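You operate a simulated robot arm through the tools that you are given. There is no shell and no other tool. Be economical: measure what you need, move in short steps, check, and stop when the job is done.

The job below is to be done with a simulated two-armed robot. You get a single attempt, and the scene is never put back.

TASK
Wipe up the spill on the green mat on the dark worktop with the white cloth and put it back.

It is judged by the outcome, as a careful person would: the job done as asked, and still so three seconds after it is handed in. It fails if anything else is knocked over, pushed out of place, dropped, spilled or broken. Flat cloth is picked up by pressing the open fingertips on it (5 to 10 N) and closing them slowly along it; thin cloth reads only 2 to 8 mm in the jaws.

THE ROBOT
Two 7-joint arms with two-finger parallel grippers on one trunk, on a base that drives. Base frame: it is fixed to the floor where the robot stands at the start and does not move with it; the origin is under the middle of the robot, x ahead of it, y to its left, z up; the surface under the hand at the start is at about z = 900. Lengths are in mm, angles in rad, forces in N, time in s.
The left shoulder is at the start at [50, 209, 1171], the right one opposite. With the tool pointing down near the work surface each hand reaches from about 300 to 920 mm from the robot's upright axis, wherever it stands, measured 20 degrees to its own side. Payload 4.4 kg a hand.
Tool frame (each hand has its own): the origin (TCP) lies between the finger pads and is the grasp point; the fingertips stand 23 mm ahead of it; z points along the fingers, y is the line along which they close. The gripper opens to 94 mm. The fingers are 38 mm wide and 10 mm thick; the gripper's body (54 by 96 mm) begins 39 mm behind the TCP.
Orientation is that of the tool frame in the base frame, as [roll, pitch, yaw] about the fixed x, y, z axes, in that order (R = Rz(yaw) Ry(pitch) Rx(roll)). With the fingers straight down and closing along the base's y, the tool's x points along the base's -x, its y along +y and its z along -z.

THE INTERFACE
- The arms move only by the tool servo_tool. It takes "left_commands", "right_commands" or both (then of equal length, played together; a hand with none holds still); each is one flat list of numbers, 7 for each row, row after row: the shift along the base's x, y, z in units of 500 mm (1.0 is 500 mm), then the turn, a rotation vector about the base's x, y, z in units of 90 degrees (1.0 is 90 degrees), then the closure, from 0 (fully open) to 1 (shut). In form: [dx, dy, dz, rx, ry, rz, fingers, dx, dy, dz, rx, ry, rz, fingers, ...]. A call has 1 to 20 rows; each row is the pose to reach, as a shift and turn from the pose commanded when the call began. A call with a number of a shift or a turn outside -1 to 1 is refused whole. Each row takes 0.2 s and may step no farther than 50 mm and 0.15 rad from the row before; otherwise, or with a gripper value out of range, the whole call is refused. Where a pose cannot be reached the arm comes as near as it can. A force on the tool above 40 N (or 10 N above the force at the start of the call, whichever is more), or a blocked arm, ends the call early, and 0.2 s more pass. Each finger travels about 108 mm/s and halts on what it meets, pressing with about 22 N; the grip force reading is that of the motor and also rises with nothing between the fingers. The clock runs only during rows and for 0.2 s after the last one: add rows that repeat a pose to give the fingers time. It gives the time, the measured TCP pose, the force on the tool (base axes), the opening and the grip force at its end, in the units of the frame above (readings bear some noise), with the torque about the TCP (base axes, N m) and any sound that the robot's microphone picked up, and new pictures: "views" is both (left out), scene, wrist or none (wrist: the cameras of the hands that moved).
- Cameras (640 x 400 px; columns grow to the right, rows downward): "scene" is now at [164.2, -18, 1333.8]; the picture's right is [-0.24, -0.97, 0.00], its down [-0.51, 0.13, -0.85] and it looks along [0.82, -0.21, -0.53] (base axes); focal length 274 px, centre (320, 200). "left" rides on the left gripper at [86, -16, -74] in its tool frame; the picture's right is [0.18, 0.98, 0.00], its down [-0.58, 0.11, -0.81] and it looks along [-0.79, 0.15, 0.59] (tool axes); focal length 243 px, centre (320, 200). "right" rides on the right gripper at [86, 16, -75] in its tool frame; the picture's right is [-0.18, 0.98, 0.00], its down [-0.58, -0.11, -0.81] and it looks along [-0.79, -0.15, 0.59] (tool axes); focal length 243 px, centre (320, 200).
- raise_lower(by): slides the trunk up (or, below 0, down) by that many mm; the arms and the scene camera ride with it, the base frame stays. It gives what a move gives, with no picture.
- steer(legs): drives the robot by 1 to 6 legs, each [ahead, left, turn to the left] in mm, mm and rad, along the robot's own axes; the way and the turn of a leg run together, so that a leg with both is an arc; at most 1500 mm and 3.142 rad a leg. The arms and the cameras ride along, it lands a little off, and it stops where it bumps. It gives what a move gives, and a new picture of the scene camera.
- aim_head(pan, tilt): turns the head with the scene camera to pan (to the left, within 1.396 rad either way) and tilt (down, from -0.506 to 1.204), counted from straight ahead of the robot. It gives what a move gives, and a new picture of the scene camera.
- point_at(camera, pixels): for up to 12 pixels [column, row] of the newest picture of that camera ("zoom" is the newest enlarged one), the place [x, y, z] in the base frame of the surface seen there, good to about 2 mm, but the place of the scene camera against the robot may be out by one fixed shift of up to 25 mm in any direction. The clock stands still meanwhile.
- enlarge(camera, box): a new picture of the part [left, top, right, bottom] of that camera's present view, enlarged. The clock stands still meanwhile.
- hand_in(): hands the job in; it is judged then, once.

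Work in short steps. Measure before you move; look again where a grasp or a placing could have gone wrong, and mend it. You have 80 turns and 260 pictures in all, those below and enlarged ones among them. Open the grippers and draw the arms clear of the work before you hand the job in, unless the task says otherwise; then end with one line.

The tools are called by a JSON object that holds its "api" and its "payload". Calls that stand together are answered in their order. servo_tool: Moves the arms, as the interface text tells. Its arguments: {"type":"object","properties":{"left_commands":{"type":"array"},"right_commands":{"type":"array"},"views":{"type":"string","enum":["both","scene","wrist","none"]}},"required":[]} The other tools are called the same way: raise_lower (by) slides the trunk up or down; steer (legs) drives the base; aim_head (pan, tilt) turns the head that bears the scene camera; point_at (camera, pixels) gives the place of the surface under pixels of a picture; enlarge (camera, box) takes an enlarged picture of a part of a camera's view; hand_in () hands the job in.

At the start:

```text
time_s: 0.0
left_position: [607.7, 109.5, 1127.6]
left_tcp_rot: [3.141, 0.0, 3.141]
left_contact_force: [-0.5, 0.0, -0.6]
left_torque: [-0.02, -0.02, 0.0]
left_finger_gap: 94.0
left_grasp_force: 0.2
right_position: [480.3, -322.1, 1156.3]
right_tcp_rot: [3.14, -0.001, 3.141]
right_contact_force: [0.8, -0.3, -0.2]
right_torque: [-0.02, -0.03, -0.02]
right_finger_gap: 93.7
right_grasp_force: 0.0
trunk travel left (down, up): [-250.0, 313.0]
robot x, y, heading: [-0.3, -1.6, 0.006]
head pan, tilt: [-0.246, 0.555]
```

scene: 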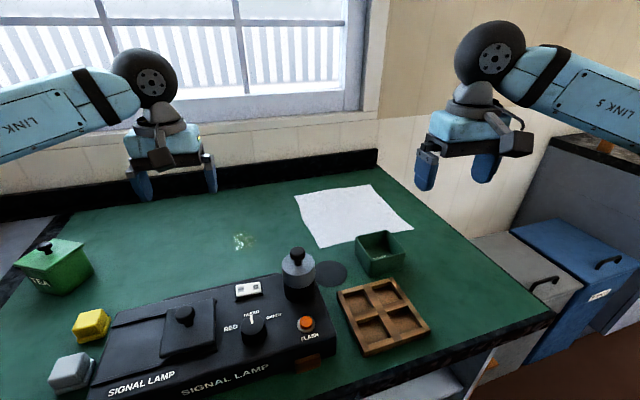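
right: 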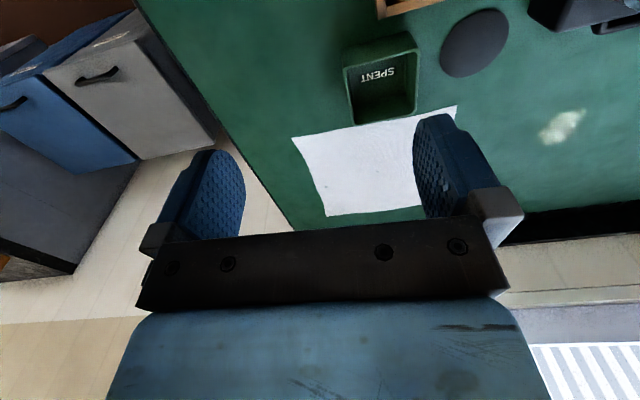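
left: 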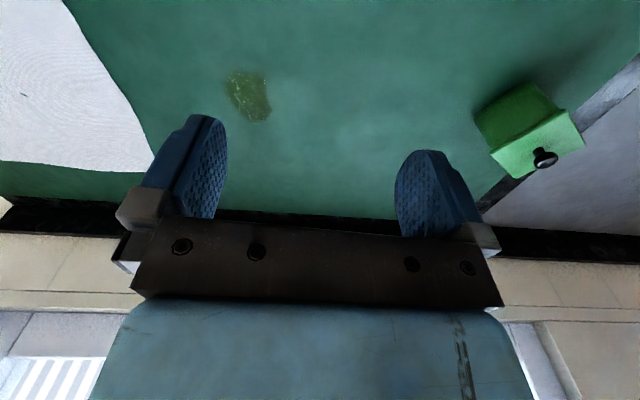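

The white cloth lies at about scene (350,215), the spill at about (242,241). I measure both with the scene camera and with the wrist cameras.

{"api": "point_at", "payload": {"camera": "scene", "pixels": [[295, 194], [372, 185], [413, 230], [317, 247], [350, 215], [242, 241], [233, 238], [252, 240], [358, 240], [377, 233], [330, 270], [299, 250]]}}

{"api": "point_at", "payload": {"camera": "right", "pixels": [[292, 138], [457, 106], [327, 216], [380, 160], [353, 125], [415, 112], [562, 126], [545, 135], [582, 112], [475, 42]]}}

{"api": "point_at", "payload": {"camera": "left", "pixels": [[248, 96], [228, 80], [270, 110], [245, 120], [265, 75], [130, 100], [62, 0], [155, 172], [20, 100]]}}

{"api": "enlarge", "payload": {"camera": "scene", "box": [200, 170, 440, 320]}}

```text
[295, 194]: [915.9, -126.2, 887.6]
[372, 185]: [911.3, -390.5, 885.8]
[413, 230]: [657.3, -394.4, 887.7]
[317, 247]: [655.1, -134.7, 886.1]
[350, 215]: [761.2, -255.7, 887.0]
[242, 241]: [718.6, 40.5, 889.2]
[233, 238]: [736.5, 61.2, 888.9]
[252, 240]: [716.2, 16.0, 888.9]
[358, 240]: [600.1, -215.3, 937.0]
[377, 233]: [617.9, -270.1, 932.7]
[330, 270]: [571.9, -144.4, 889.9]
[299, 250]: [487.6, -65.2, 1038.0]
```

```text
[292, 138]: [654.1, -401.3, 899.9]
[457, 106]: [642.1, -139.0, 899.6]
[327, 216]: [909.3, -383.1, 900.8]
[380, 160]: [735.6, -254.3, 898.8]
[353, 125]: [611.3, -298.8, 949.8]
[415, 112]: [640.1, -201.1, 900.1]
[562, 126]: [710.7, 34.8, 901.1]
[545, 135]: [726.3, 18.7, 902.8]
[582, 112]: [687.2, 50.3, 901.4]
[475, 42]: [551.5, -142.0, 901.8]
```

```text
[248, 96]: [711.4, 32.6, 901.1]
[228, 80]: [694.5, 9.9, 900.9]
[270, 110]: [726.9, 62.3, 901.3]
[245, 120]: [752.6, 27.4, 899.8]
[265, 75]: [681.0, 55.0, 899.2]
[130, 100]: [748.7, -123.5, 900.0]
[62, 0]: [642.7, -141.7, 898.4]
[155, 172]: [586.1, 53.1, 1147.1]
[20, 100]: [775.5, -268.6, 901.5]
```

```text
2.67 times, centred on (320, 245) of scene
```

zoom: 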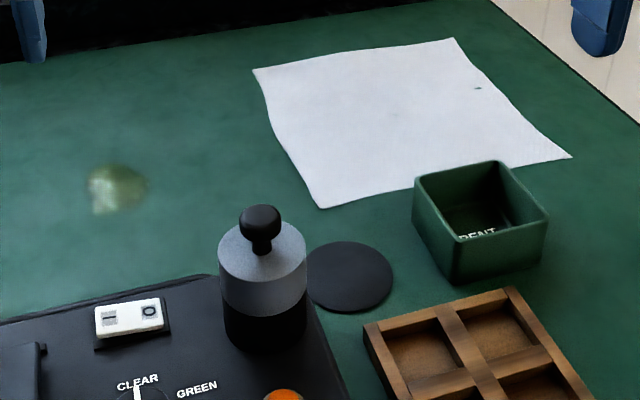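

The wrist cameras agree on a mat at z≈900: the cloth spans x 642–910, y −400…−140, and the spill centres on about (713,33). I measure the console and box edges near the wiping area.

{"api": "point_at", "payload": {"camera": "zoom", "pixels": [[10, 320], [100, 298], [205, 277], [240, 240], [262, 210], [497, 162], [416, 180], [545, 212], [255, 70], [453, 40], [570, 157], [320, 207]]}}

{"api": "enlarge", "payload": {"camera": "left", "box": [190, 50, 310, 140]}}

{"api": "enlarge", "payload": {"camera": "right", "box": [270, 20, 510, 230]}}

```text
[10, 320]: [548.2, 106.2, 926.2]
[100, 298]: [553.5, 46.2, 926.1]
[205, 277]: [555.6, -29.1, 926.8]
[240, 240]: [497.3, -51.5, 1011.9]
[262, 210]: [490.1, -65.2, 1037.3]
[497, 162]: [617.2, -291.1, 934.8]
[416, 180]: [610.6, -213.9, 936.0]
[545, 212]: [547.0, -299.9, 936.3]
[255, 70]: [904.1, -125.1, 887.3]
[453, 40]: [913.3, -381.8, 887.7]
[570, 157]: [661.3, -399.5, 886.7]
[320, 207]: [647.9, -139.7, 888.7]
```

```text
4.44 times, centred on (250, 95) of left
```

zoom: 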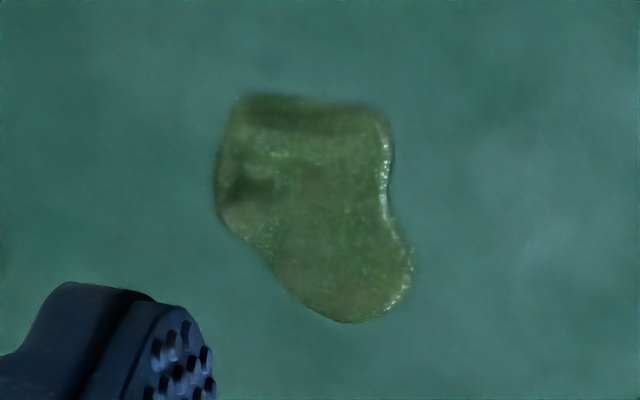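

```text
1.90 times, centred on (390, 125) of right
```

zoom: 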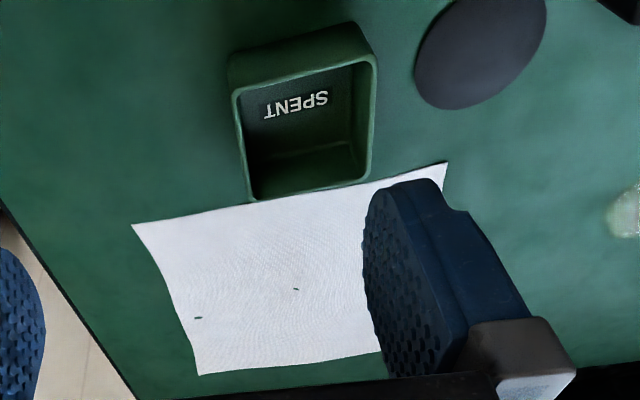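

Console edge is at x≈542 and the box rim at x≈605, so gripping at x=735 leaves room. I bring both open hands above the cloth: left to (735,−185), right to (735,−345), at z=990.

{"api": "servo_tool", "payload": {"left_commands": [0.0318, -0.0736, -0.0344, 0, 0, 0, 0.1, 0.0636, -0.1472, -0.0688, 0, 0, 0, 0.2, 0.0954, -0.2208, -0.1032, 0, 0, 0, 0.3, 0.1272, -0.2944, -0.1376, 0, 0, 0, 0.36, 0.159, -0.368, -0.172, 0, 0, 0, 0.36, 0.1908, -0.4416, -0.2064, 0, 0, 0, 0.36, 0.2226, -0.5152, -0.2408, 0, 0, 0, 0.36, 0.2546, -0.589, -0.2752, 0, 0, 0, 0.36], "right_commands": [0.0637, -0.0057, -0.0415, 0, 0, 0, 0.1, 0.1274, -0.0114, -0.083, 0, 0, 0, 0.2, 0.1911, -0.0171, -0.1245, 0, 0, 0, 0.3, 0.2548, -0.0228, -0.166, 0, 0, 0, 0.36, 0.3185, -0.0285, -0.2075, 0, 0, 0, 0.36, 0.3822, -0.0342, -0.249, 0, 0, 0, 0.36, 0.4459, -0.0399, -0.2905, 0, 0, 0, 0.36, 0.5094, -0.0458, -0.332, 0, 0, 0, 0.36]}}

```text
time_s: 1.8
left_position: [726.4, -166.5, 996.8]
left_tcp_rot: [-3.138, 0.0, 3.141]
left_contact_force: [-0.5, 0.4, -0.4]
left_torque: [0.0, 0.01, 0.02]
left_finger_gap: 60.1
left_grasp_force: 0.1
left hand out of reach, approached as far as the arm can: row 8
right_position: [737.1, -344.2, 989.7]
right_tcp_rot: [-3.141, -0.002, 3.141]
right_contact_force: [0.0, 0.2, -0.4]
right_torque: [-0.01, 0.01, 0.0]
right_finger_gap: 60.2
right_grasp_force: 0.1
trunk travel left (down, up): [-250.0, 313.0]
robot x, y, heading: [-1.3, -0.5, 0.003]
head pan, tilt: [-0.246, 0.555]
```

scene: 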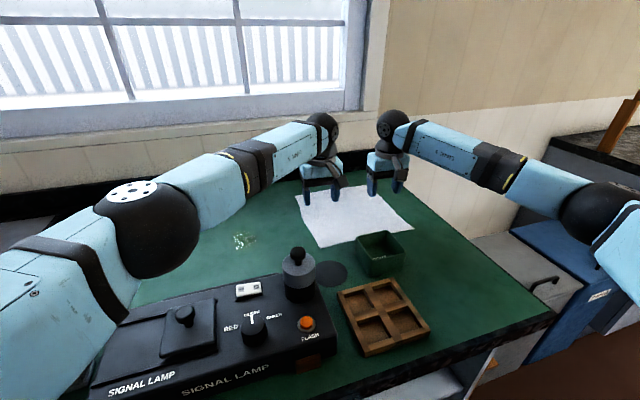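
right: 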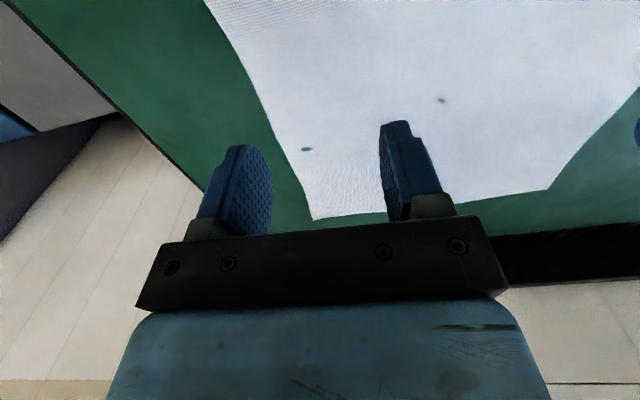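
left: 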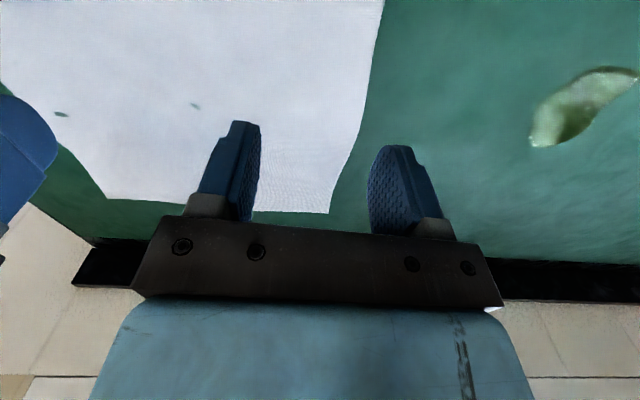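

Left could not quite reach x=735 there (it is at 726,−166). I bring it to x≈690, y≈−185 instead, nearer, and lower both to z=940.

{"api": "servo_tool", "payload": {"left_commands": [-0.045, 0, 0, 0, 0, 0, 0.36, -0.09, 0, -0.04, 0, 0, 0, 0.36, -0.09, 0, -0.1, 0, 0, 0, 0.36], "right_commands": [-0.01, 0, 0, 0, 0, 0, 0.36, -0.02, 0, -0.04, 0, 0, 0, 0.36, -0.03, 0, -0.1, 0, 0, 0, 0.36]}}

```text
time_s: 2.6
left_position: [680.6, -167.1, 947.5]
left_tcp_rot: [3.141, -0.001, -3.14]
left_contact_force: [-0.2, -0.6, 0.1]
left_torque: [0.05, 0.04, 0.01]
left_finger_gap: 60.1
left_grasp_force: 0.0
right_position: [721.9, -345.4, 939.5]
right_tcp_rot: [3.14, -0.001, 3.141]
right_contact_force: [0.8, 0.3, -0.6]
right_torque: [0.03, 0.01, 0.04]
right_finger_gap: 60.3
right_grasp_force: 0.2
trunk travel left (down, up): [-250.0, 313.0]
robot x, y, heading: [1.2, 0.3, 0.0]
head pan, tilt: [-0.246, 0.555]
```

scene: 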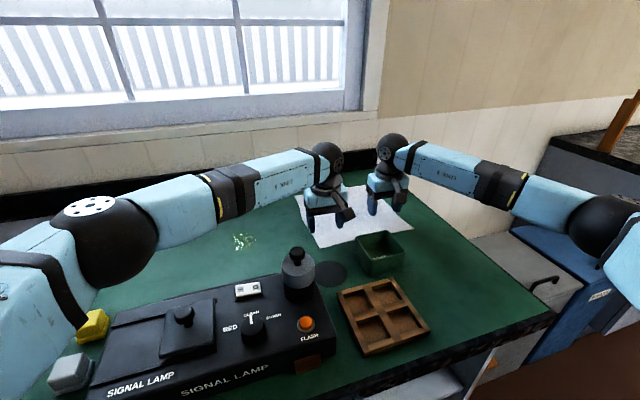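
right: 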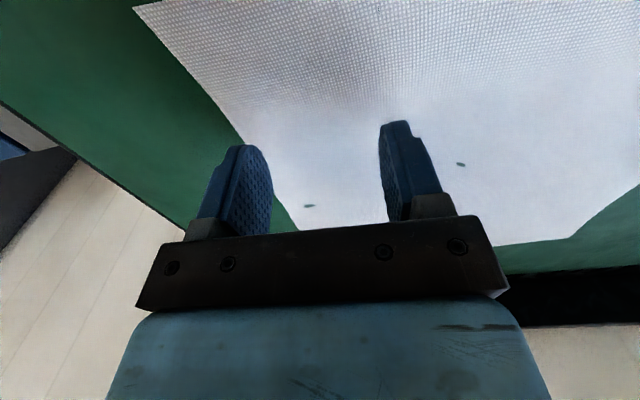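
left: 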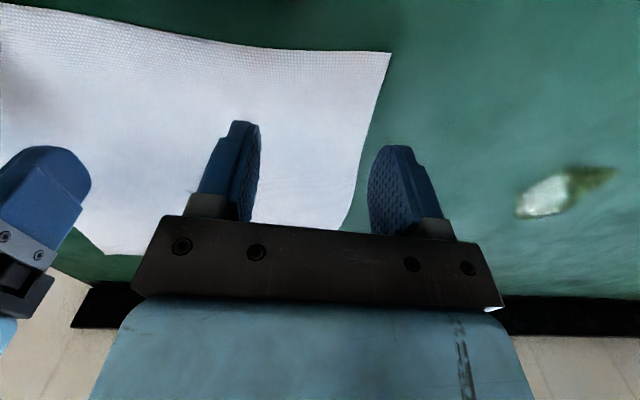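

The left commanded pose was clipped, so it stands at (681,−167,947). Before going lower I check how high its elbow, at scene (95,230) and (70,330), hangs over the caddy and blocks.

{"api": "point_at", "payload": {"camera": "scene", "pixels": [[95, 240], [120, 275], [150, 230], [40, 260], [75, 320], [180, 210], [95, 320], [70, 365], [220, 200], [210, 215]]}}

{"api": "point_at", "payload": {"camera": "left", "pixels": [[389, 52], [365, 150], [345, 225], [200, 45], [5, 5], [240, 110]]}}

```text
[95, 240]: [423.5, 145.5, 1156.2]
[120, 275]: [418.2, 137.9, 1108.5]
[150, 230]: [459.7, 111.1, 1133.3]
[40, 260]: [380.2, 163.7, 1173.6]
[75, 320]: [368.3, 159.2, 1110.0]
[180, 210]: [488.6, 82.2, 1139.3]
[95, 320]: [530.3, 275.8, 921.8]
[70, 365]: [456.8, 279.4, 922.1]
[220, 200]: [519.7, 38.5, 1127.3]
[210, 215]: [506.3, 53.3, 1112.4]
```

```text
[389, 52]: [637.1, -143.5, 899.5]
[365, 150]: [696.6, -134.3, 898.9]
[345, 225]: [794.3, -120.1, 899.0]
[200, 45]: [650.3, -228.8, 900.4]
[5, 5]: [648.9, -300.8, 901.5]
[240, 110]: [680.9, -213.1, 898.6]
```

Elbow is above z≈1080, well clear. I now move left to (695,−185) and lower both hands to just above the cloth.

{"api": "servo_tool", "payload": {"left_commands": [0.015, -0.018, 0, 0, 0, 0, 0.36, 0.03, -0.036, -0.02, 0, 0, 0, 0.36, 0.03, -0.036, -0.044, 0, 0, 0, 0.36], "right_commands": [0, 0, 0, 0, 0, 0, 0.36, 0, 0, -0.015, 0, 0, 0, 0.36, 0, 0, -0.029, 0, 0, 0, 0.36], "views": "wrist"}}

```text
time_s: 3.4
left_position: [696.3, -182.6, 926.1]
left_tcp_rot: [-3.141, 0.0, 3.141]
left_contact_force: [0.2, -0.4, -0.9]
left_torque: [-0.02, 0.0, -0.01]
left_finger_gap: 60.2
left_grasp_force: 0.0
right_position: [721.1, -345.2, 926.1]
right_tcp_rot: [3.141, 0.0, -3.141]
right_contact_force: [-0.7, -0.5, 0.0]
right_torque: [0.0, -0.01, 0.0]
right_finger_gap: 60.2
right_grasp_force: 0.0
trunk travel left (down, up): [-250.0, 313.0]
robot x, y, heading: [1.3, -3.5, -0.006]
head pan, tilt: [-0.246, 0.555]
```

right: 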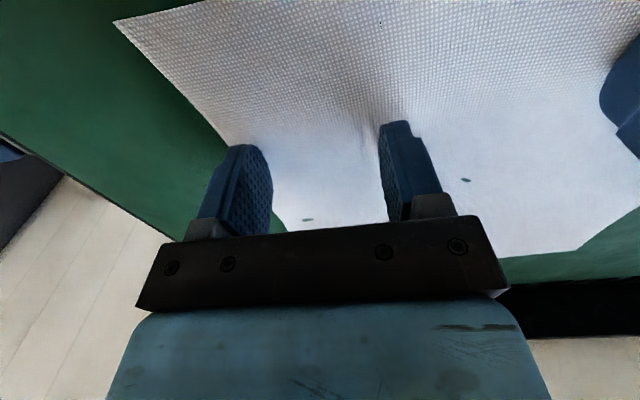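
left: 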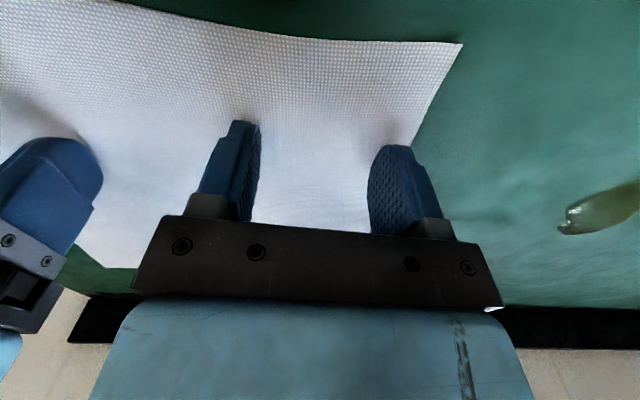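

Both pairs of fingers are over cloth; the right outer finger is close to the right edge, so I shift it 12 mm inward. Then I press gently by about 4 mm.

{"api": "servo_tool", "payload": {"left_commands": [0, 0, 0, 0, 0, 0, 0.36, 0, 0, -0.004, 0, 0, 0, 0.36, 0, 0, -0.008, 0, 0, 0, 0.36], "right_commands": [0, 0.024, 0, 0, 0, 0, 0.36, 0, 0.024, -0.004, 0, 0, 0, 0.36, 0, 0.024, -0.008, 0, 0, 0, 0.36], "views": "none"}}

```text
time_s: 4.2
left_position: [696.1, -185.2, 924.2]
left_tcp_rot: [-3.141, 0.001, 3.141]
left_contact_force: [0.6, -0.7, 5.4]
left_torque: [0.19, -0.01, -0.06]
left_finger_gap: 60.2
left_grasp_force: 0.1
right_position: [721.4, -332.5, 925.1]
right_tcp_rot: [-3.141, 0.002, 3.141]
right_contact_force: [0.8, 0.6, 4.1]
right_torque: [0.0, -0.03, -0.02]
right_finger_gap: 60.0
right_grasp_force: 0.0
trunk travel left (down, up): [-250.0, 313.0]
robot x, y, heading: [4.4, -2.6, -0.004]
head pan, tilt: [-0.246, 0.555]
```

Contact is 5.4 N left and 4.1 N right. I press about 1 mm more and close both slowly.

{"api": "servo_tool", "payload": {"left_commands": [0, 0, -0.002, 0, 0, 0, 0.36, 0, 0, -0.002, 0, 0, 0, 0.42, 0, 0, -0.002, 0, 0, 0, 0.48, 0, 0, -0.002, 0, 0, 0, 0.54, 0, 0, -0.002, 0, 0, 0, 0.6, 0, 0, -0.002, 0, 0, 0, 0.66, 0, 0, -0.002, 0, 0, 0, 0.72, 0, 0, -0.002, 0, 0, 0, 0.78, 0, 0, -0.002, 0, 0, 0, 0.84, 0, 0, -0.002, 0, 0, 0, 0.9, 0, 0, -0.002, 0, 0, 0, 0.96, 0, 0, -0.002, 0, 0, 0, 1, 0, 0, -0.002, 0, 0, 0, 1], "right_commands": [0, 0, -0.003, 0, 0, 0, 0.36, 0, 0, -0.003, 0, 0, 0, 0.42, 0, 0, -0.003, 0, 0, 0, 0.48, 0, 0, -0.003, 0, 0, 0, 0.54, 0, 0, -0.003, 0, 0, 0, 0.6, 0, 0, -0.003, 0, 0, 0, 0.66, 0, 0, -0.003, 0, 0, 0, 0.72, 0, 0, -0.003, 0, 0, 0, 0.78, 0, 0, -0.003, 0, 0, 0, 0.84, 0, 0, -0.003, 0, 0, 0, 0.9, 0, 0, -0.003, 0, 0, 0, 0.96, 0, 0, -0.003, 0, 0, 0, 1, 0, 0, -0.003, 0, 0, 0, 1]}}

```text
time_s: 7.0
left_position: [694.3, -184.1, 924.7]
left_tcp_rot: [-3.14, 0.003, -3.141]
left_contact_force: [0.2, 0.3, 8.0]
left_torque: [0.09, 0.06, 0.0]
left_finger_gap: 0.0
left_grasp_force: 21.6
right_position: [718.8, -332.0, 923.5]
right_tcp_rot: [3.141, 0.003, 3.141]
right_contact_force: [0.1, 0.6, 17.2]
right_torque: [0.02, 0.1, 0.02]
right_finger_gap: 2.0
right_grasp_force: 21.9
trunk travel left (down, up): [-250.0, 313.0]
robot x, y, heading: [-0.2, -0.0, -0.006]
head pan, tilt: [-0.246, 0.555]
```

scene: 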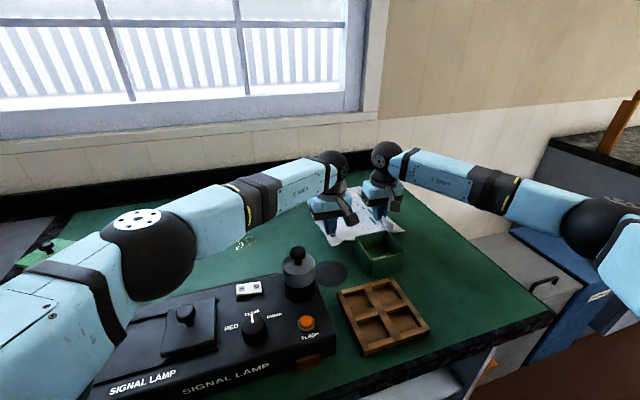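
right: 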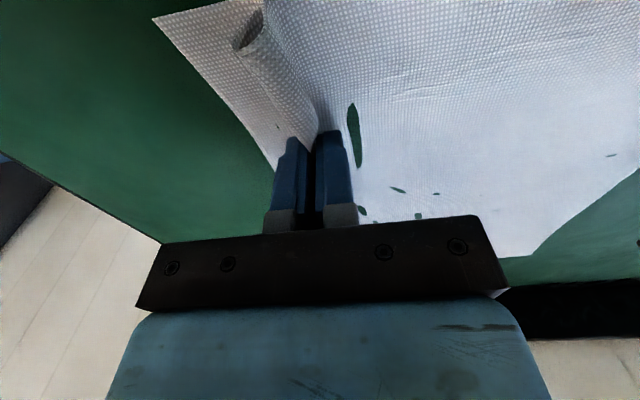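
left: 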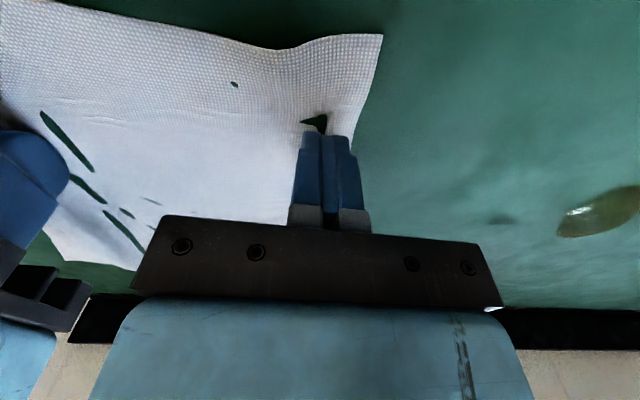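

Right holds a fold (2.0 mm); the left reads 0.0 mm, so it slipped. I lift left 10 mm, reopen, and press harder before closing again; the right stays, eased up slightly.

{"api": "servo_tool", "payload": {"left_commands": [0, 0, 0.02, 0, 0, 0, 1, 0, 0, 0.02, 0, 0, 0, 0.5, 0, 0, 0.02, 0, 0, 0, 0.36, 0, 0, 0.02, 0, 0, 0, 0.36, 0, 0, 0.006, 0, 0, 0, 0.36, 0, 0, 0.0, 0, 0, 0, 0.36, 0, 0, -0.002, 0, 0, 0, 0.36], "right_commands": [0, 0, 0.004, 0, 0, 0, 1, 0, 0, 0.004, 0, 0, 0, 1, 0, 0, 0.004, 0, 0, 0, 1, 0, 0, 0.004, 0, 0, 0, 1, 0, 0, 0.004, 0, 0, 0, 1, 0, 0, 0.004, 0, 0, 0, 1, 0, 0, 0.004, 0, 0, 0, 1], "views": "wrist"}}

```text
time_s: 8.6
left_position: [694.5, -184.1, 922.6]
left_tcp_rot: [-3.139, 0.003, -3.142]
left_contact_force: [-0.7, 0.9, 16.2]
left_torque: [-0.54, 0.17, -0.05]
left_finger_gap: 59.8
left_grasp_force: 0.1
right_position: [719.3, -333.6, 924.3]
right_tcp_rot: [-3.14, 0.001, 3.138]
right_contact_force: [0.9, 0.1, 0.9]
right_torque: [0.0, -0.01, -0.02]
right_finger_gap: 2.0
right_grasp_force: 21.5
trunk travel left (down, up): [-250.0, 313.0]
robot x, y, heading: [3.8, 0.5, -0.001]
head pan, tilt: [-0.246, 0.555]
```

right: 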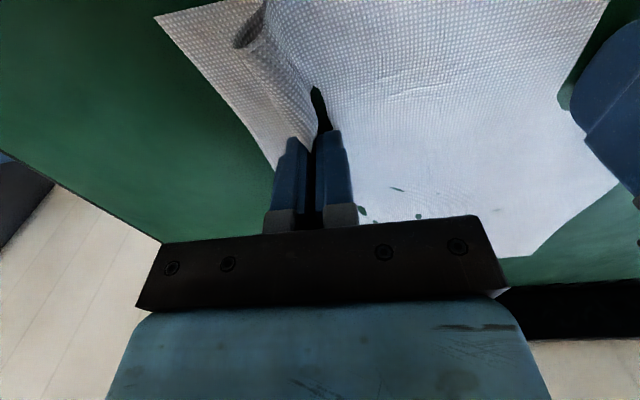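
left: 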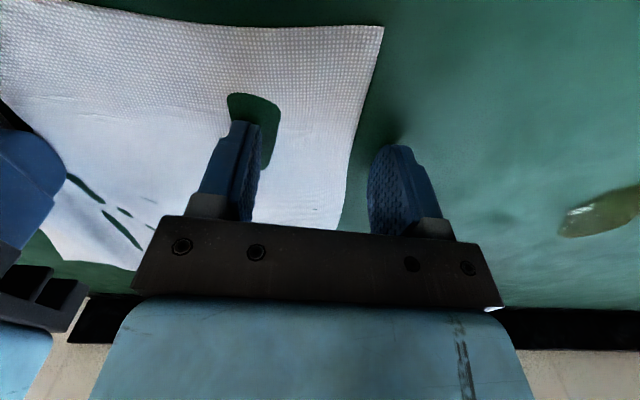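

The outer left finger now sits on bare mat because the cloth was drawn right; the inner one is on cloth. I lift left and go to y≈−205, x≈688 with a 46 mm opening, then press lightly again.

{"api": "servo_tool", "payload": {"left_commands": [0, 0, 0.03, 0, 0, 0, 0.4, -0.006, -0.02, 0.03, 0, 0, 0, 0.51, -0.012, -0.042, 0.03, 0, 0, 0, 0.51, -0.012, -0.042, 0.016, 0, 0, 0, 0.51, -0.012, -0.042, 0.006, 0, 0, 0, 0.51, -0.012, -0.042, 0.003, 0, 0, 0, 0.51], "views": "wrist"}}

```text
time_s: 10.0
left_position: [690.1, -197.6, 932.6]
left_tcp_rot: [-3.14, 0.002, -3.14]
left_contact_force: [0.5, 0.0, 0.7]
left_torque: [-0.03, 0.01, 0.01]
left_finger_gap: 46.0
left_grasp_force: 0.1
left hand out of reach, approached as far as the arm can: row 3, 4, 5, 6
right_position: [722.0, -333.0, 924.6]
right_tcp_rot: [-3.141, 0.001, -3.141]
right_contact_force: [1.7, -0.5, 5.6]
right_torque: [-0.02, -0.03, 0.02]
right_finger_gap: 2.2
right_grasp_force: 21.8
trunk travel left (down, up): [-250.0, 313.0]
robot x, y, heading: [1.9, 1.2, 0.002]
head pan, tilt: [-0.246, 0.555]
```

left: 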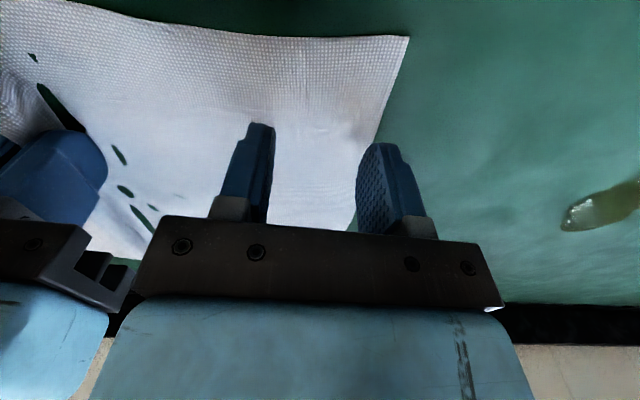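

Left is at its limit at y≈−198, so I release the right, raise both hands clear, and then shift the base to the right.

{"api": "servo_tool", "payload": {"left_commands": [0, 0, 0.02, 0, 0, 0, 0.5, 0, 0.02, 0.06, 0, 0, 0, 0.4, 0, 0.04, 0.12, 0, 0, 0, 0.36, 0, 0.06, 0.2, 0, 0, 0, 0.36, 0, 0.06, 0.2, 0, 0, 0, 0.36], "right_commands": [0, 0, 0.0, 0, 0, 0, 0.8, 0, 0, 0.0, 0, 0, 0, 0.5, 0, 0, 0.05, 0, 0, 0, 0.36, 0, 0, 0.12, 0, 0, 0, 0.36, 0, 0, 0.2, 0, 0, 0, 0.36]}}

```text
time_s: 11.2
left_position: [691.0, -169.3, 1033.2]
left_tcp_rot: [-3.141, 0.0, 3.141]
left_contact_force: [-0.3, 0.7, 0.1]
left_torque: [0.0, -0.01, -0.01]
left_finger_gap: 60.3
left_grasp_force: 0.1
right_position: [719.2, -332.9, 1024.4]
right_tcp_rot: [-3.141, -0.001, 3.138]
right_contact_force: [-0.4, -1.3, 0.0]
right_torque: [0.0, -0.01, 0.02]
right_finger_gap: 60.1
right_grasp_force: 0.0
trunk travel left (down, up): [-250.0, 313.0]
robot x, y, heading: [0.4, -0.2, -0.001]
head pan, tilt: [-0.246, 0.555]
```

scene: 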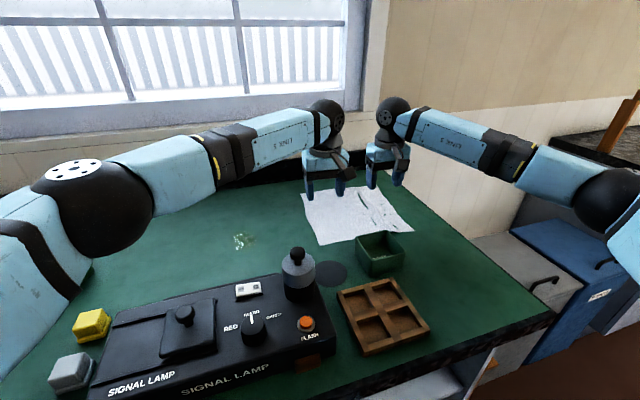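
right: 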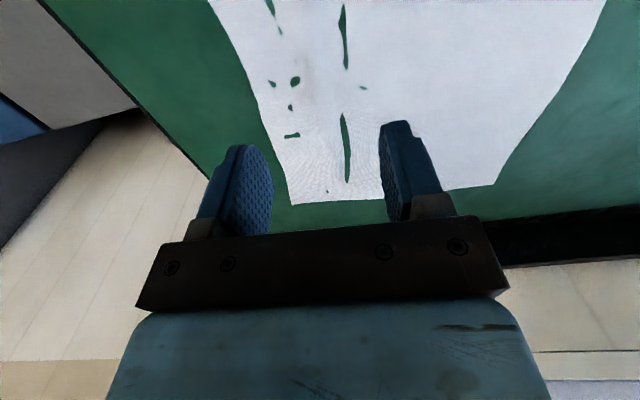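
left: 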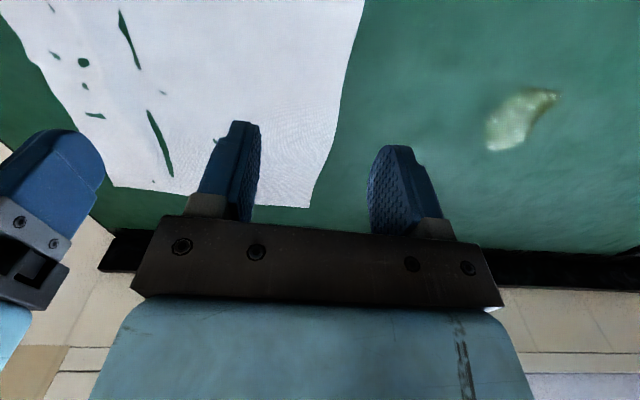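

The cloth settled almost flat again, and both hands are clear. I shift the base 100 mm to the right.

{"api": "steer", "payload": {"legs": [[0, -100, 0]]}}

```text
time_s: 12.7
left_position: [690.7, -268.1, 1032.9]
left_tcp_rot: [3.14, 0.0, -3.141]
left_contact_force: [0.6, -0.7, -0.8]
left_torque: [0.01, 0.02, 0.02]
left_finger_gap: 60.1
left_grasp_force: 0.0
right_position: [721.5, -433.5, 1024.9]
right_tcp_rot: [3.141, 0.0, -3.141]
right_contact_force: [-0.1, 0.8, 0.0]
right_torque: [0.04, 0.03, -0.01]
right_finger_gap: 60.3
right_grasp_force: 0.0
trunk travel left (down, up): [-250.0, 313.0]
robot x, y, heading: [-4.9, -98.3, 0.002]
head pan, tilt: [-0.246, 0.555]
```

scene: 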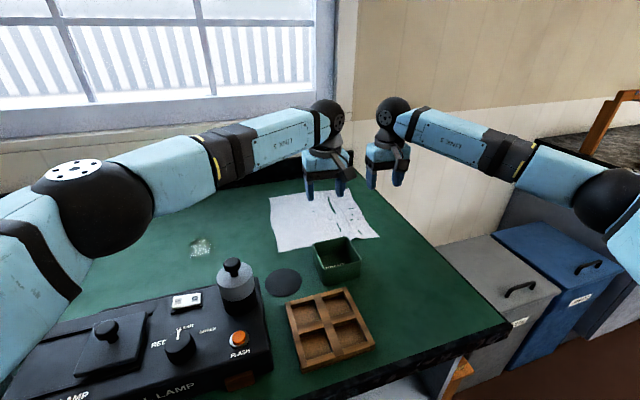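

Drive done. I bring left to (725,−192) and right to (725,−342) at z≈945 and measure the cloth edges.

{"api": "servo_tool", "payload": {"left_commands": [0.035, 0.076, 0, 0, 0, 0, 0.36, 0.07, 0.152, -0.02, 0, 0, 0, 0.36, 0.07, 0.152, -0.1, 0, 0, 0, 0.36, 0.07, 0.152, -0.176, 0, 0, 0, 0.36], "right_commands": [0, 0.09, 0, 0, 0, 0, 0.36, 0, 0.183, 0, 0, 0, 0, 0.36, 0, 0.183, -0.09, 0, 0, 0, 0.36, 0, 0.183, -0.16, 0, 0, 0, 0.36], "views": "wrist"}}

```text
time_s: 13.7
left_position: [727.3, -193.0, 944.0]
left_tcp_rot: [-3.14, -0.001, -3.14]
left_contact_force: [-0.2, 1.1, 0.7]
left_torque: [0.01, 0.01, 0.02]
left_finger_gap: 60.2
left_grasp_force: 0.1
right_position: [720.0, -340.7, 943.5]
right_tcp_rot: [-3.14, -0.001, 3.141]
right_contact_force: [0.1, 0.5, -0.2]
right_torque: [-0.03, 0.04, 0.01]
right_finger_gap: 60.3
right_grasp_force: 0.0
trunk travel left (down, up): [-250.0, 313.0]
robot x, y, heading: [-1.9, -101.6, 0.002]
head pan, tilt: [-0.246, 0.555]
```

right: 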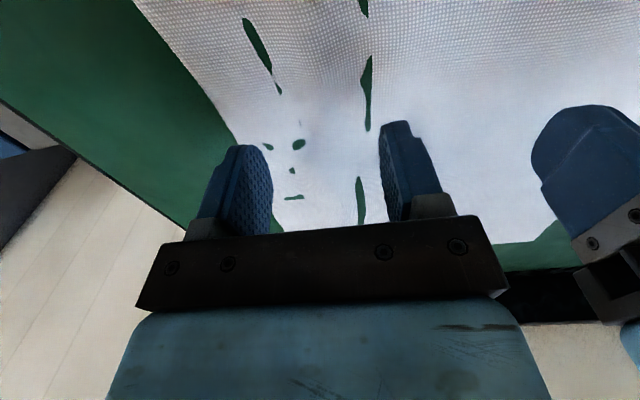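
left: 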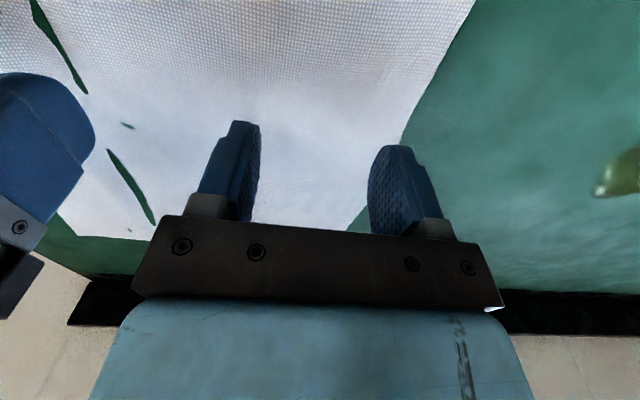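

The left outer finger is near the edge, so I shift left 12 mm inward and press it down, leaving the right hand hovering.

{"api": "servo_tool", "payload": {"left_commands": [0, -0.024, 0, 0, 0, 0, 0.36, 0, -0.024, -0.02, 0, 0, 0, 0.36, 0, -0.024, -0.034, 0, 0, 0, 0.36, 0, -0.024, -0.042, 0, 0, 0, 0.36, 0, -0.024, -0.044, 0, 0, 0, 0.36], "views": "wrist"}}

```text
time_s: 14.9
left_position: [726.6, -204.4, 924.6]
left_tcp_rot: [-3.141, 0.001, 3.141]
left_contact_force: [1.8, -1.7, 8.5]
left_torque: [0.09, -0.05, -0.03]
left_finger_gap: 60.0
left_grasp_force: 0.0
right_position: [720.0, -341.8, 943.5]
right_tcp_rot: [3.141, 0.001, 3.141]
right_contact_force: [0.0, 0.4, 0.2]
right_torque: [0.0, 0.01, 0.0]
right_finger_gap: 60.5
right_grasp_force: 0.0
trunk travel left (down, up): [-250.0, 313.0]
robot x, y, heading: [3.6, -101.7, -0.0]
head pan, tilt: [-0.246, 0.555]
```

left: 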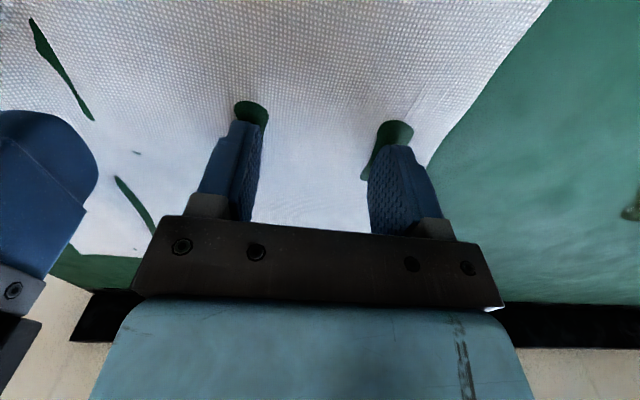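

Both left fingers press on cloth at 8.5 N. I close the left slowly.

{"api": "servo_tool", "payload": {"left_commands": [0, 0, 0, 0, 0, 0, 0.4, 0, 0, 0, 0, 0, 0, 0.44, 0, 0, 0, 0, 0, 0, 0.48, 0, 0, 0, 0, 0, 0, 0.52, 0, 0, 0, 0, 0, 0, 0.56, 0, 0, 0, 0, 0, 0, 0.6, 0, 0, 0, 0, 0, 0, 0.64, 0, 0, 0, 0, 0, 0, 0.68, 0, 0, 0, 0, 0, 0, 0.72, 0, 0, 0, 0, 0, 0, 0.76, 0, 0, 0, 0, 0, 0, 0.8, 0, 0, 0, 0, 0, 0, 0.84, 0, 0, 0, 0, 0, 0, 0.88, 0, 0, 0, 0, 0, 0, 0.92, 0, 0, 0, 0, 0, 0, 0.96, 0, 0, 0, 0, 0, 0, 1, 0, 0, 0, 0, 0, 0, 1], "views": "wrist"}}

```text
time_s: 18.5
left_position: [725.3, -204.8, 924.4]
left_tcp_rot: [-3.142, 0.001, -3.141]
left_contact_force: [1.2, 0.7, 15.3]
left_torque: [0.02, 0.02, -0.01]
left_finger_gap: 2.0
left_grasp_force: 22.0
right_position: [719.2, -341.4, 946.1]
right_tcp_rot: [-3.141, 0.0, -3.141]
right_contact_force: [-0.4, 0.6, -0.2]
right_torque: [-0.01, 0.01, -0.01]
right_finger_gap: 60.1
right_grasp_force: 0.1
trunk travel left (down, up): [-250.0, 313.0]
robot x, y, heading: [1.5, -100.4, 0.006]
head pan, tilt: [-0.246, 0.555]
```

left: 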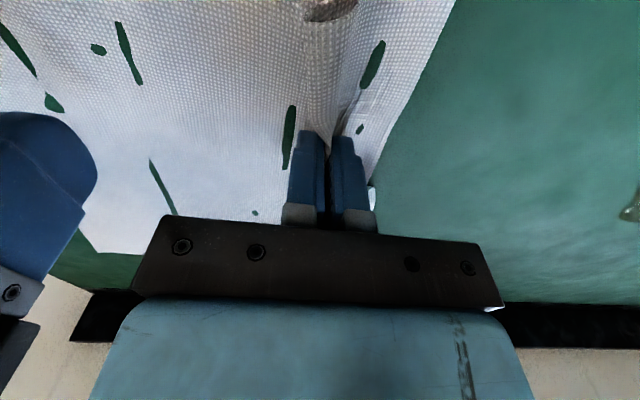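

Left holds a fold (2.0 mm). Now I lower the right hand onto the cloth.

{"api": "servo_tool", "payload": {"right_commands": [0, 0, -0.02, 0, 0, 0, 0.36, 0, 0, -0.034, 0, 0, 0, 0.36, 0, 0, -0.04, 0, 0, 0, 0.36, 0, 0, -0.042, 0, 0, 0, 0.36], "views": "wrist"}}

```text
time_s: 19.5
left_position: [725.4, -204.1, 924.2]
left_tcp_rot: [-3.141, 0.001, -3.142]
left_contact_force: [0.6, -0.8, 13.3]
left_torque: [0.02, 0.03, 0.01]
left_finger_gap: 1.9
left_grasp_force: 21.9
right_position: [719.6, -340.5, 924.3]
right_tcp_rot: [3.141, 0.003, 3.14]
right_contact_force: [-0.3, -0.5, 1.8]
right_torque: [0.0, 0.0, 0.01]
right_finger_gap: 60.2
right_grasp_force: 0.1
trunk travel left (down, up): [-250.0, 313.0]
robot x, y, heading: [0.3, -99.3, 0.002]
head pan, tilt: [-0.246, 0.555]
```

right: 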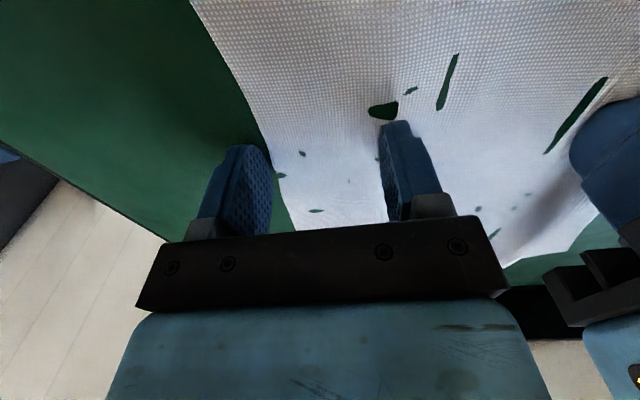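

The cloth's right edge moved inward, so the right outer finger is just off it. I lift, shift to about (697,−329) with a 48 mm opening, and press.

{"api": "servo_tool", "payload": {"right_commands": [0, 0, 0.02, 0, 0, 0, 0.42, -0.025, 0.015, 0.02, 0, 0, 0, 0.49, -0.045, 0.023, 0.02, 0, 0, 0, 0.49, -0.045, 0.023, 0.005, 0, 0, 0, 0.49, -0.045, 0.023, -0.002, 0, 0, 0, 0.49, -0.045, 0.023, -0.004, 0, 0, 0, 0.49], "views": "wrist"}}

```text
time_s: 20.9
left_position: [724.1, -203.5, 923.6]
left_tcp_rot: [-3.141, 0.001, 3.142]
left_contact_force: [1.9, -0.6, 5.7]
left_torque: [-0.02, 0.01, -0.02]
left_finger_gap: 2.1
left_grasp_force: 21.6
right_position: [697.2, -329.3, 923.2]
right_tcp_rot: [3.141, 0.006, 3.14]
right_contact_force: [-1.8, -1.3, 16.0]
right_torque: [-0.48, 0.15, 0.02]
right_finger_gap: 48.1
right_grasp_force: 0.1
trunk travel left (down, up): [-250.0, 313.0]
robot x, y, heading: [2.3, -103.2, 0.001]
head pan, tilt: [-0.246, 0.555]
```

right: 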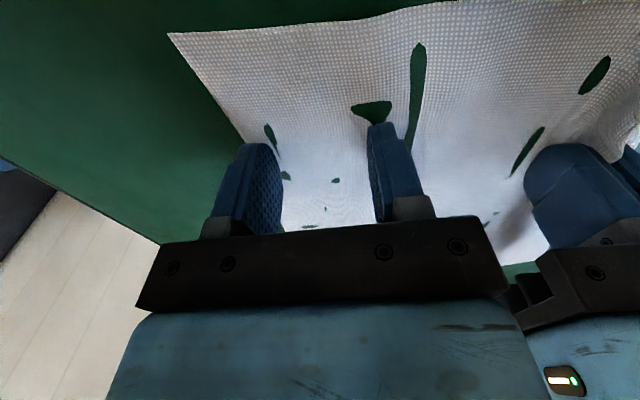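

The outer finger sits right at the edge, and 16 N is a bit much. I lift, narrow to 40 mm, shift 5 mm inward and press a little lighter.

{"api": "servo_tool", "payload": {"right_commands": [0, 0, 0.024, 0, 0, 0, 0.52, 0, 0.01, 0.024, 0, 0, 0, 0.575, 0, 0.01, 0.024, 0, 0, 0, 0.575, 0, 0.01, 0.006, 0, 0, 0, 0.575, 0, 0.01, 0.002, 0, 0, 0, 0.575, 0, 0.01, 0.001, 0, 0, 0, 0.575], "views": "wrist"}}

```text
time_s: 22.3
left_position: [726.3, -203.1, 923.6]
left_tcp_rot: [3.141, 0.002, 3.14]
left_contact_force: [1.3, -0.7, 8.1]
left_torque: [-0.03, 0.03, -0.02]
left_finger_gap: 2.3
left_grasp_force: 21.9
right_position: [697.2, -324.7, 923.4]
right_tcp_rot: [3.14, 0.003, -3.142]
right_contact_force: [1.8, -0.7, 12.2]
right_torque: [-0.19, 0.04, 0.04]
right_finger_gap: 39.9
right_grasp_force: 0.1
trunk travel left (down, up): [-250.0, 313.0]
robot x, y, heading: [-1.9, -98.4, 0.007]
head pan, tilt: [-0.246, 0.555]
```

right: 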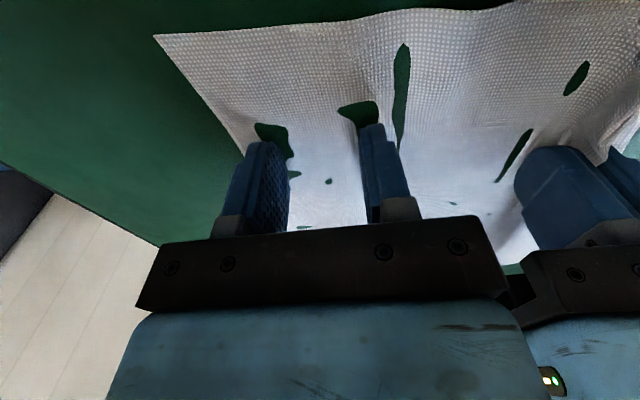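

Both right fingers now dent the cloth at 12 N. I close the right slowly.

{"api": "servo_tool", "payload": {"right_commands": [0, 0, 0, 0, 0, 0, 0.61, 0, 0, 0, 0, 0, 0, 0.645, 0, 0, 0, 0, 0, 0, 0.68, 0, 0, 0, 0, 0, 0, 0.715, 0, 0, 0, 0, 0, 0, 0.75, 0, 0, 0, 0, 0, 0, 0.785, 0, 0, 0, 0, 0, 0, 0.82, 0, 0, 0, 0, 0, 0, 0.855, 0, 0, 0, 0, 0, 0, 0.89, 0, 0, 0, 0, 0, 0, 0.925, 0, 0, 0, 0, 0, 0, 0.96, 0, 0, 0, 0, 0, 0, 1, 0, 0, 0, 0, 0, 0, 1]}}

```text
time_s: 25.1
left_position: [725.3, -203.5, 924.9]
left_tcp_rot: [-3.141, 0.002, 3.141]
left_contact_force: [-0.5, -6.1, -0.3]
left_torque: [-0.14, -0.01, 0.08]
left_finger_gap: 2.1
left_grasp_force: 22.0
right_position: [696.0, -324.0, 924.1]
right_tcp_rot: [3.142, 0.003, 3.141]
right_contact_force: [1.0, 4.5, 26.7]
right_torque: [0.02, 0.14, -0.04]
right_finger_gap: 6.4
right_grasp_force: 21.9
trunk travel left (down, up): [-250.0, 313.0]
robot x, y, heading: [4.7, -102.6, -0.002]
head pan, tilt: [-0.246, 0.555]
```

scene: 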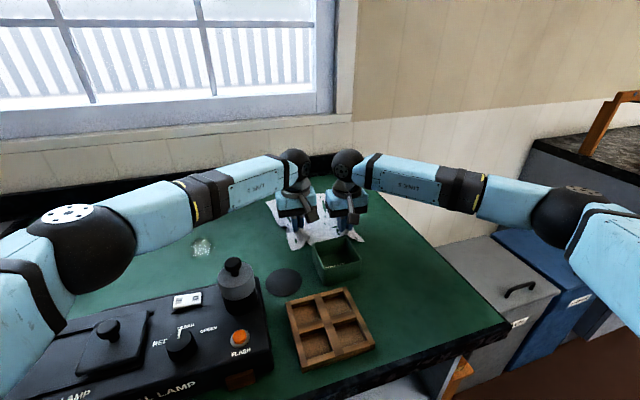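
right: 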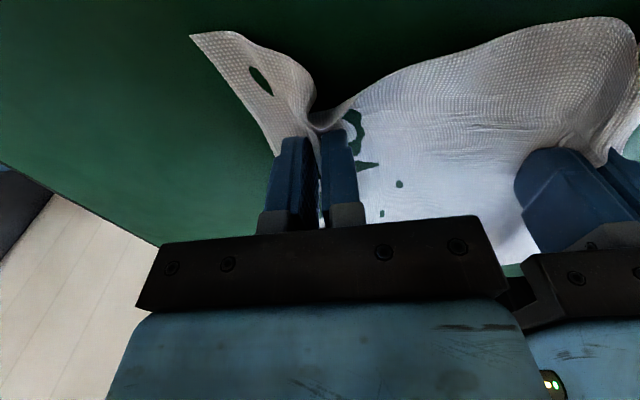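

Both hands hold the cloth (2.1 and 6.4 mm), taut between them. I lift both 15 mm and carry the cloth 180 mm to the left, just short of the spill.

{"api": "servo_tool", "payload": {"left_commands": [0, -0.004, 0.015, 0, 0, 0, 1, 0, -0.006, 0.03, 0, 0, 0, 1, 0.01, 0.05, 0.04, 0, 0, 0, 1, 0.01, 0.12, 0.04, 0, 0, 0, 1, 0.01, 0.2, 0.04, 0, 0, 0, 1, 0.01, 0.28, 0.04, 0, 0, 0, 1, 0.01, 0.36, 0.04, 0, 0, 0, 1, 0.01, 0.36, 0.04, 0, 0, 0, 1], "right_commands": [0, 0.004, 0.015, 0, 0, 0, 1, 0, 0.006, 0.03, 0, 0, 0, 1, 0.01, 0.062, 0.04, 0, 0, 0, 1, 0.01, 0.132, 0.04, 0, 0, 0, 1, 0.01, 0.212, 0.04, 0, 0, 0, 1, 0.01, 0.292, 0.04, 0, 0, 0, 1, 0.01, 0.372, 0.04, 0, 0, 0, 1, 0.01, 0.372, 0.04, 0, 0, 0, 1]}}

```text
time_s: 26.9
left_position: [731.2, -25.1, 943.0]
left_tcp_rot: [3.14, 0.001, 3.139]
left_contact_force: [-0.4, -1.2, 0.6]
left_torque: [0.01, 0.01, 0.0]
left_finger_gap: 2.2
left_grasp_force: 22.2
right_position: [702.7, -140.7, 942.1]
right_tcp_rot: [3.14, 0.001, 3.141]
right_contact_force: [-0.1, -0.8, -0.3]
right_torque: [0.01, 0.0, 0.0]
right_finger_gap: 5.6
right_grasp_force: 22.4
trunk travel left (down, up): [-250.0, 313.0]
robot x, y, heading: [0.7, -100.1, 0.0]
head pan, tilt: [-0.246, 0.555]
```

scene: 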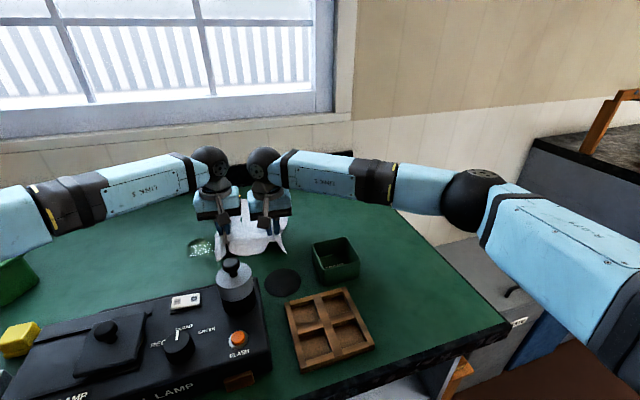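
right: 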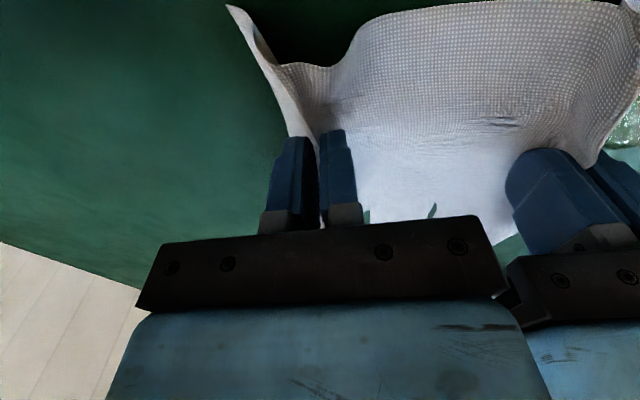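
left: 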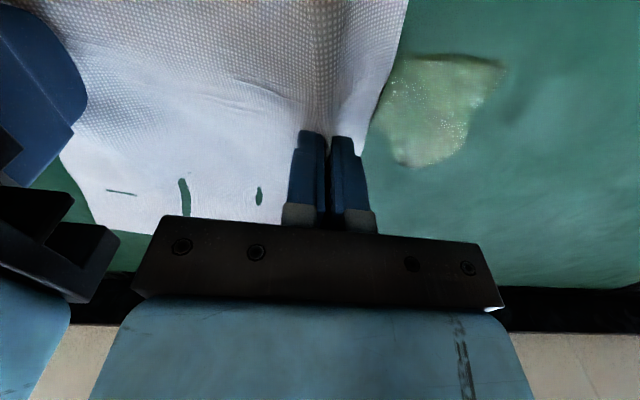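

The cloth is carried flat between the hands, and the spill is next to the left fingers in the left picture (440,110). I press down and sweep the left hand in strokes across x 740→680, y −5…80, with the right following.

{"api": "servo_tool", "payload": {"left_commands": [0.02, 0.04, -0.02, 0, 0, 0, 1, 0.02, 0.04, -0.039, 0, 0, 0, 1, 0.02, 0.1, -0.041, 0, 0, 0, 1, 0.02, 0.16, -0.041, 0, 0, 0, 1, 0.02, 0.21, -0.041, 0, 0, 0, 1, -0.02, 0.21, -0.041, 0, 0, 0, 1, -0.02, 0.15, -0.041, 0, 0, 0, 1, -0.02, 0.1, -0.041, 0, 0, 0, 1, -0.02, 0.05, -0.041, 0, 0, 0, 1, -0.06, 0.05, -0.041, 0, 0, 0, 1, -0.06, 0.1, -0.041, 0, 0, 0, 1, -0.06, 0.15, -0.041, 0, 0, 0, 1, -0.06, 0.21, -0.041, 0, 0, 0, 1, -0.1, 0.21, -0.041, 0, 0, 0, 1, -0.1, 0.15, -0.041, 0, 0, 0, 1, -0.1, 0.1, -0.041, 0, 0, 0, 1, -0.1, 0.05, -0.041, 0, 0, 0, 1], "right_commands": [0.02, 0.04, -0.01, 0, 0, 0, 1, 0.02, 0.04, -0.025, 0, 0, 0, 1, 0.02, 0.1, -0.027, 0, 0, 0, 1, 0.02, 0.16, -0.027, 0, 0, 0, 1, 0.02, 0.21, -0.027, 0, 0, 0, 1, -0.02, 0.21, -0.027, 0, 0, 0, 1, -0.02, 0.15, -0.027, 0, 0, 0, 1, -0.02, 0.1, -0.027, 0, 0, 0, 1, -0.02, 0.05, -0.027, 0, 0, 0, 1, -0.06, 0.05, -0.027, 0, 0, 0, 1, -0.06, 0.1, -0.027, 0, 0, 0, 1, -0.06, 0.15, -0.027, 0, 0, 0, 1, -0.06, 0.21, -0.027, 0, 0, 0, 1, -0.1, 0.21, -0.027, 0, 0, 0, 1, -0.1, 0.15, -0.027, 0, 0, 0, 1, -0.1, 0.1, -0.027, 0, 0, 0, 1, -0.1, 0.05, -0.027, 0, 0, 0, 1]}}

```text
time_s: 30.5
left_position: [679.9, 1.2, 924.2]
left_tcp_rot: [3.139, 0.004, -3.139]
left_contact_force: [-0.1, 8.6, 32.6]
left_torque: [0.11, 0.19, -0.02]
left_finger_gap: 2.0
left_grasp_force: 22.2
right_position: [649.3, -115.4, 930.8]
right_tcp_rot: [3.139, 0.005, -3.141]
right_contact_force: [-0.4, 0.3, 0.4]
right_torque: [0.01, 0.01, -0.01]
right_finger_gap: 5.3
right_grasp_force: 22.3
trunk travel left (down, up): [-250.0, 313.0]
robot x, y, heading: [-0.2, -98.2, 0.003]
head pan, tilt: [-0.246, 0.555]
```

scene: 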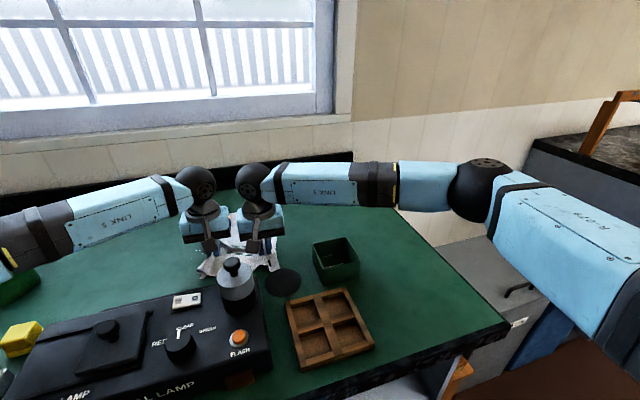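
right: 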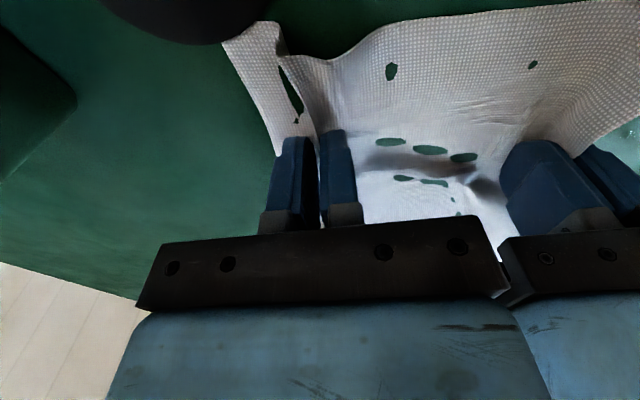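
left: 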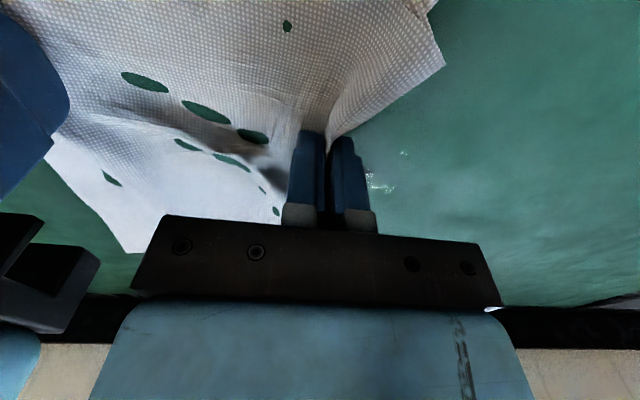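

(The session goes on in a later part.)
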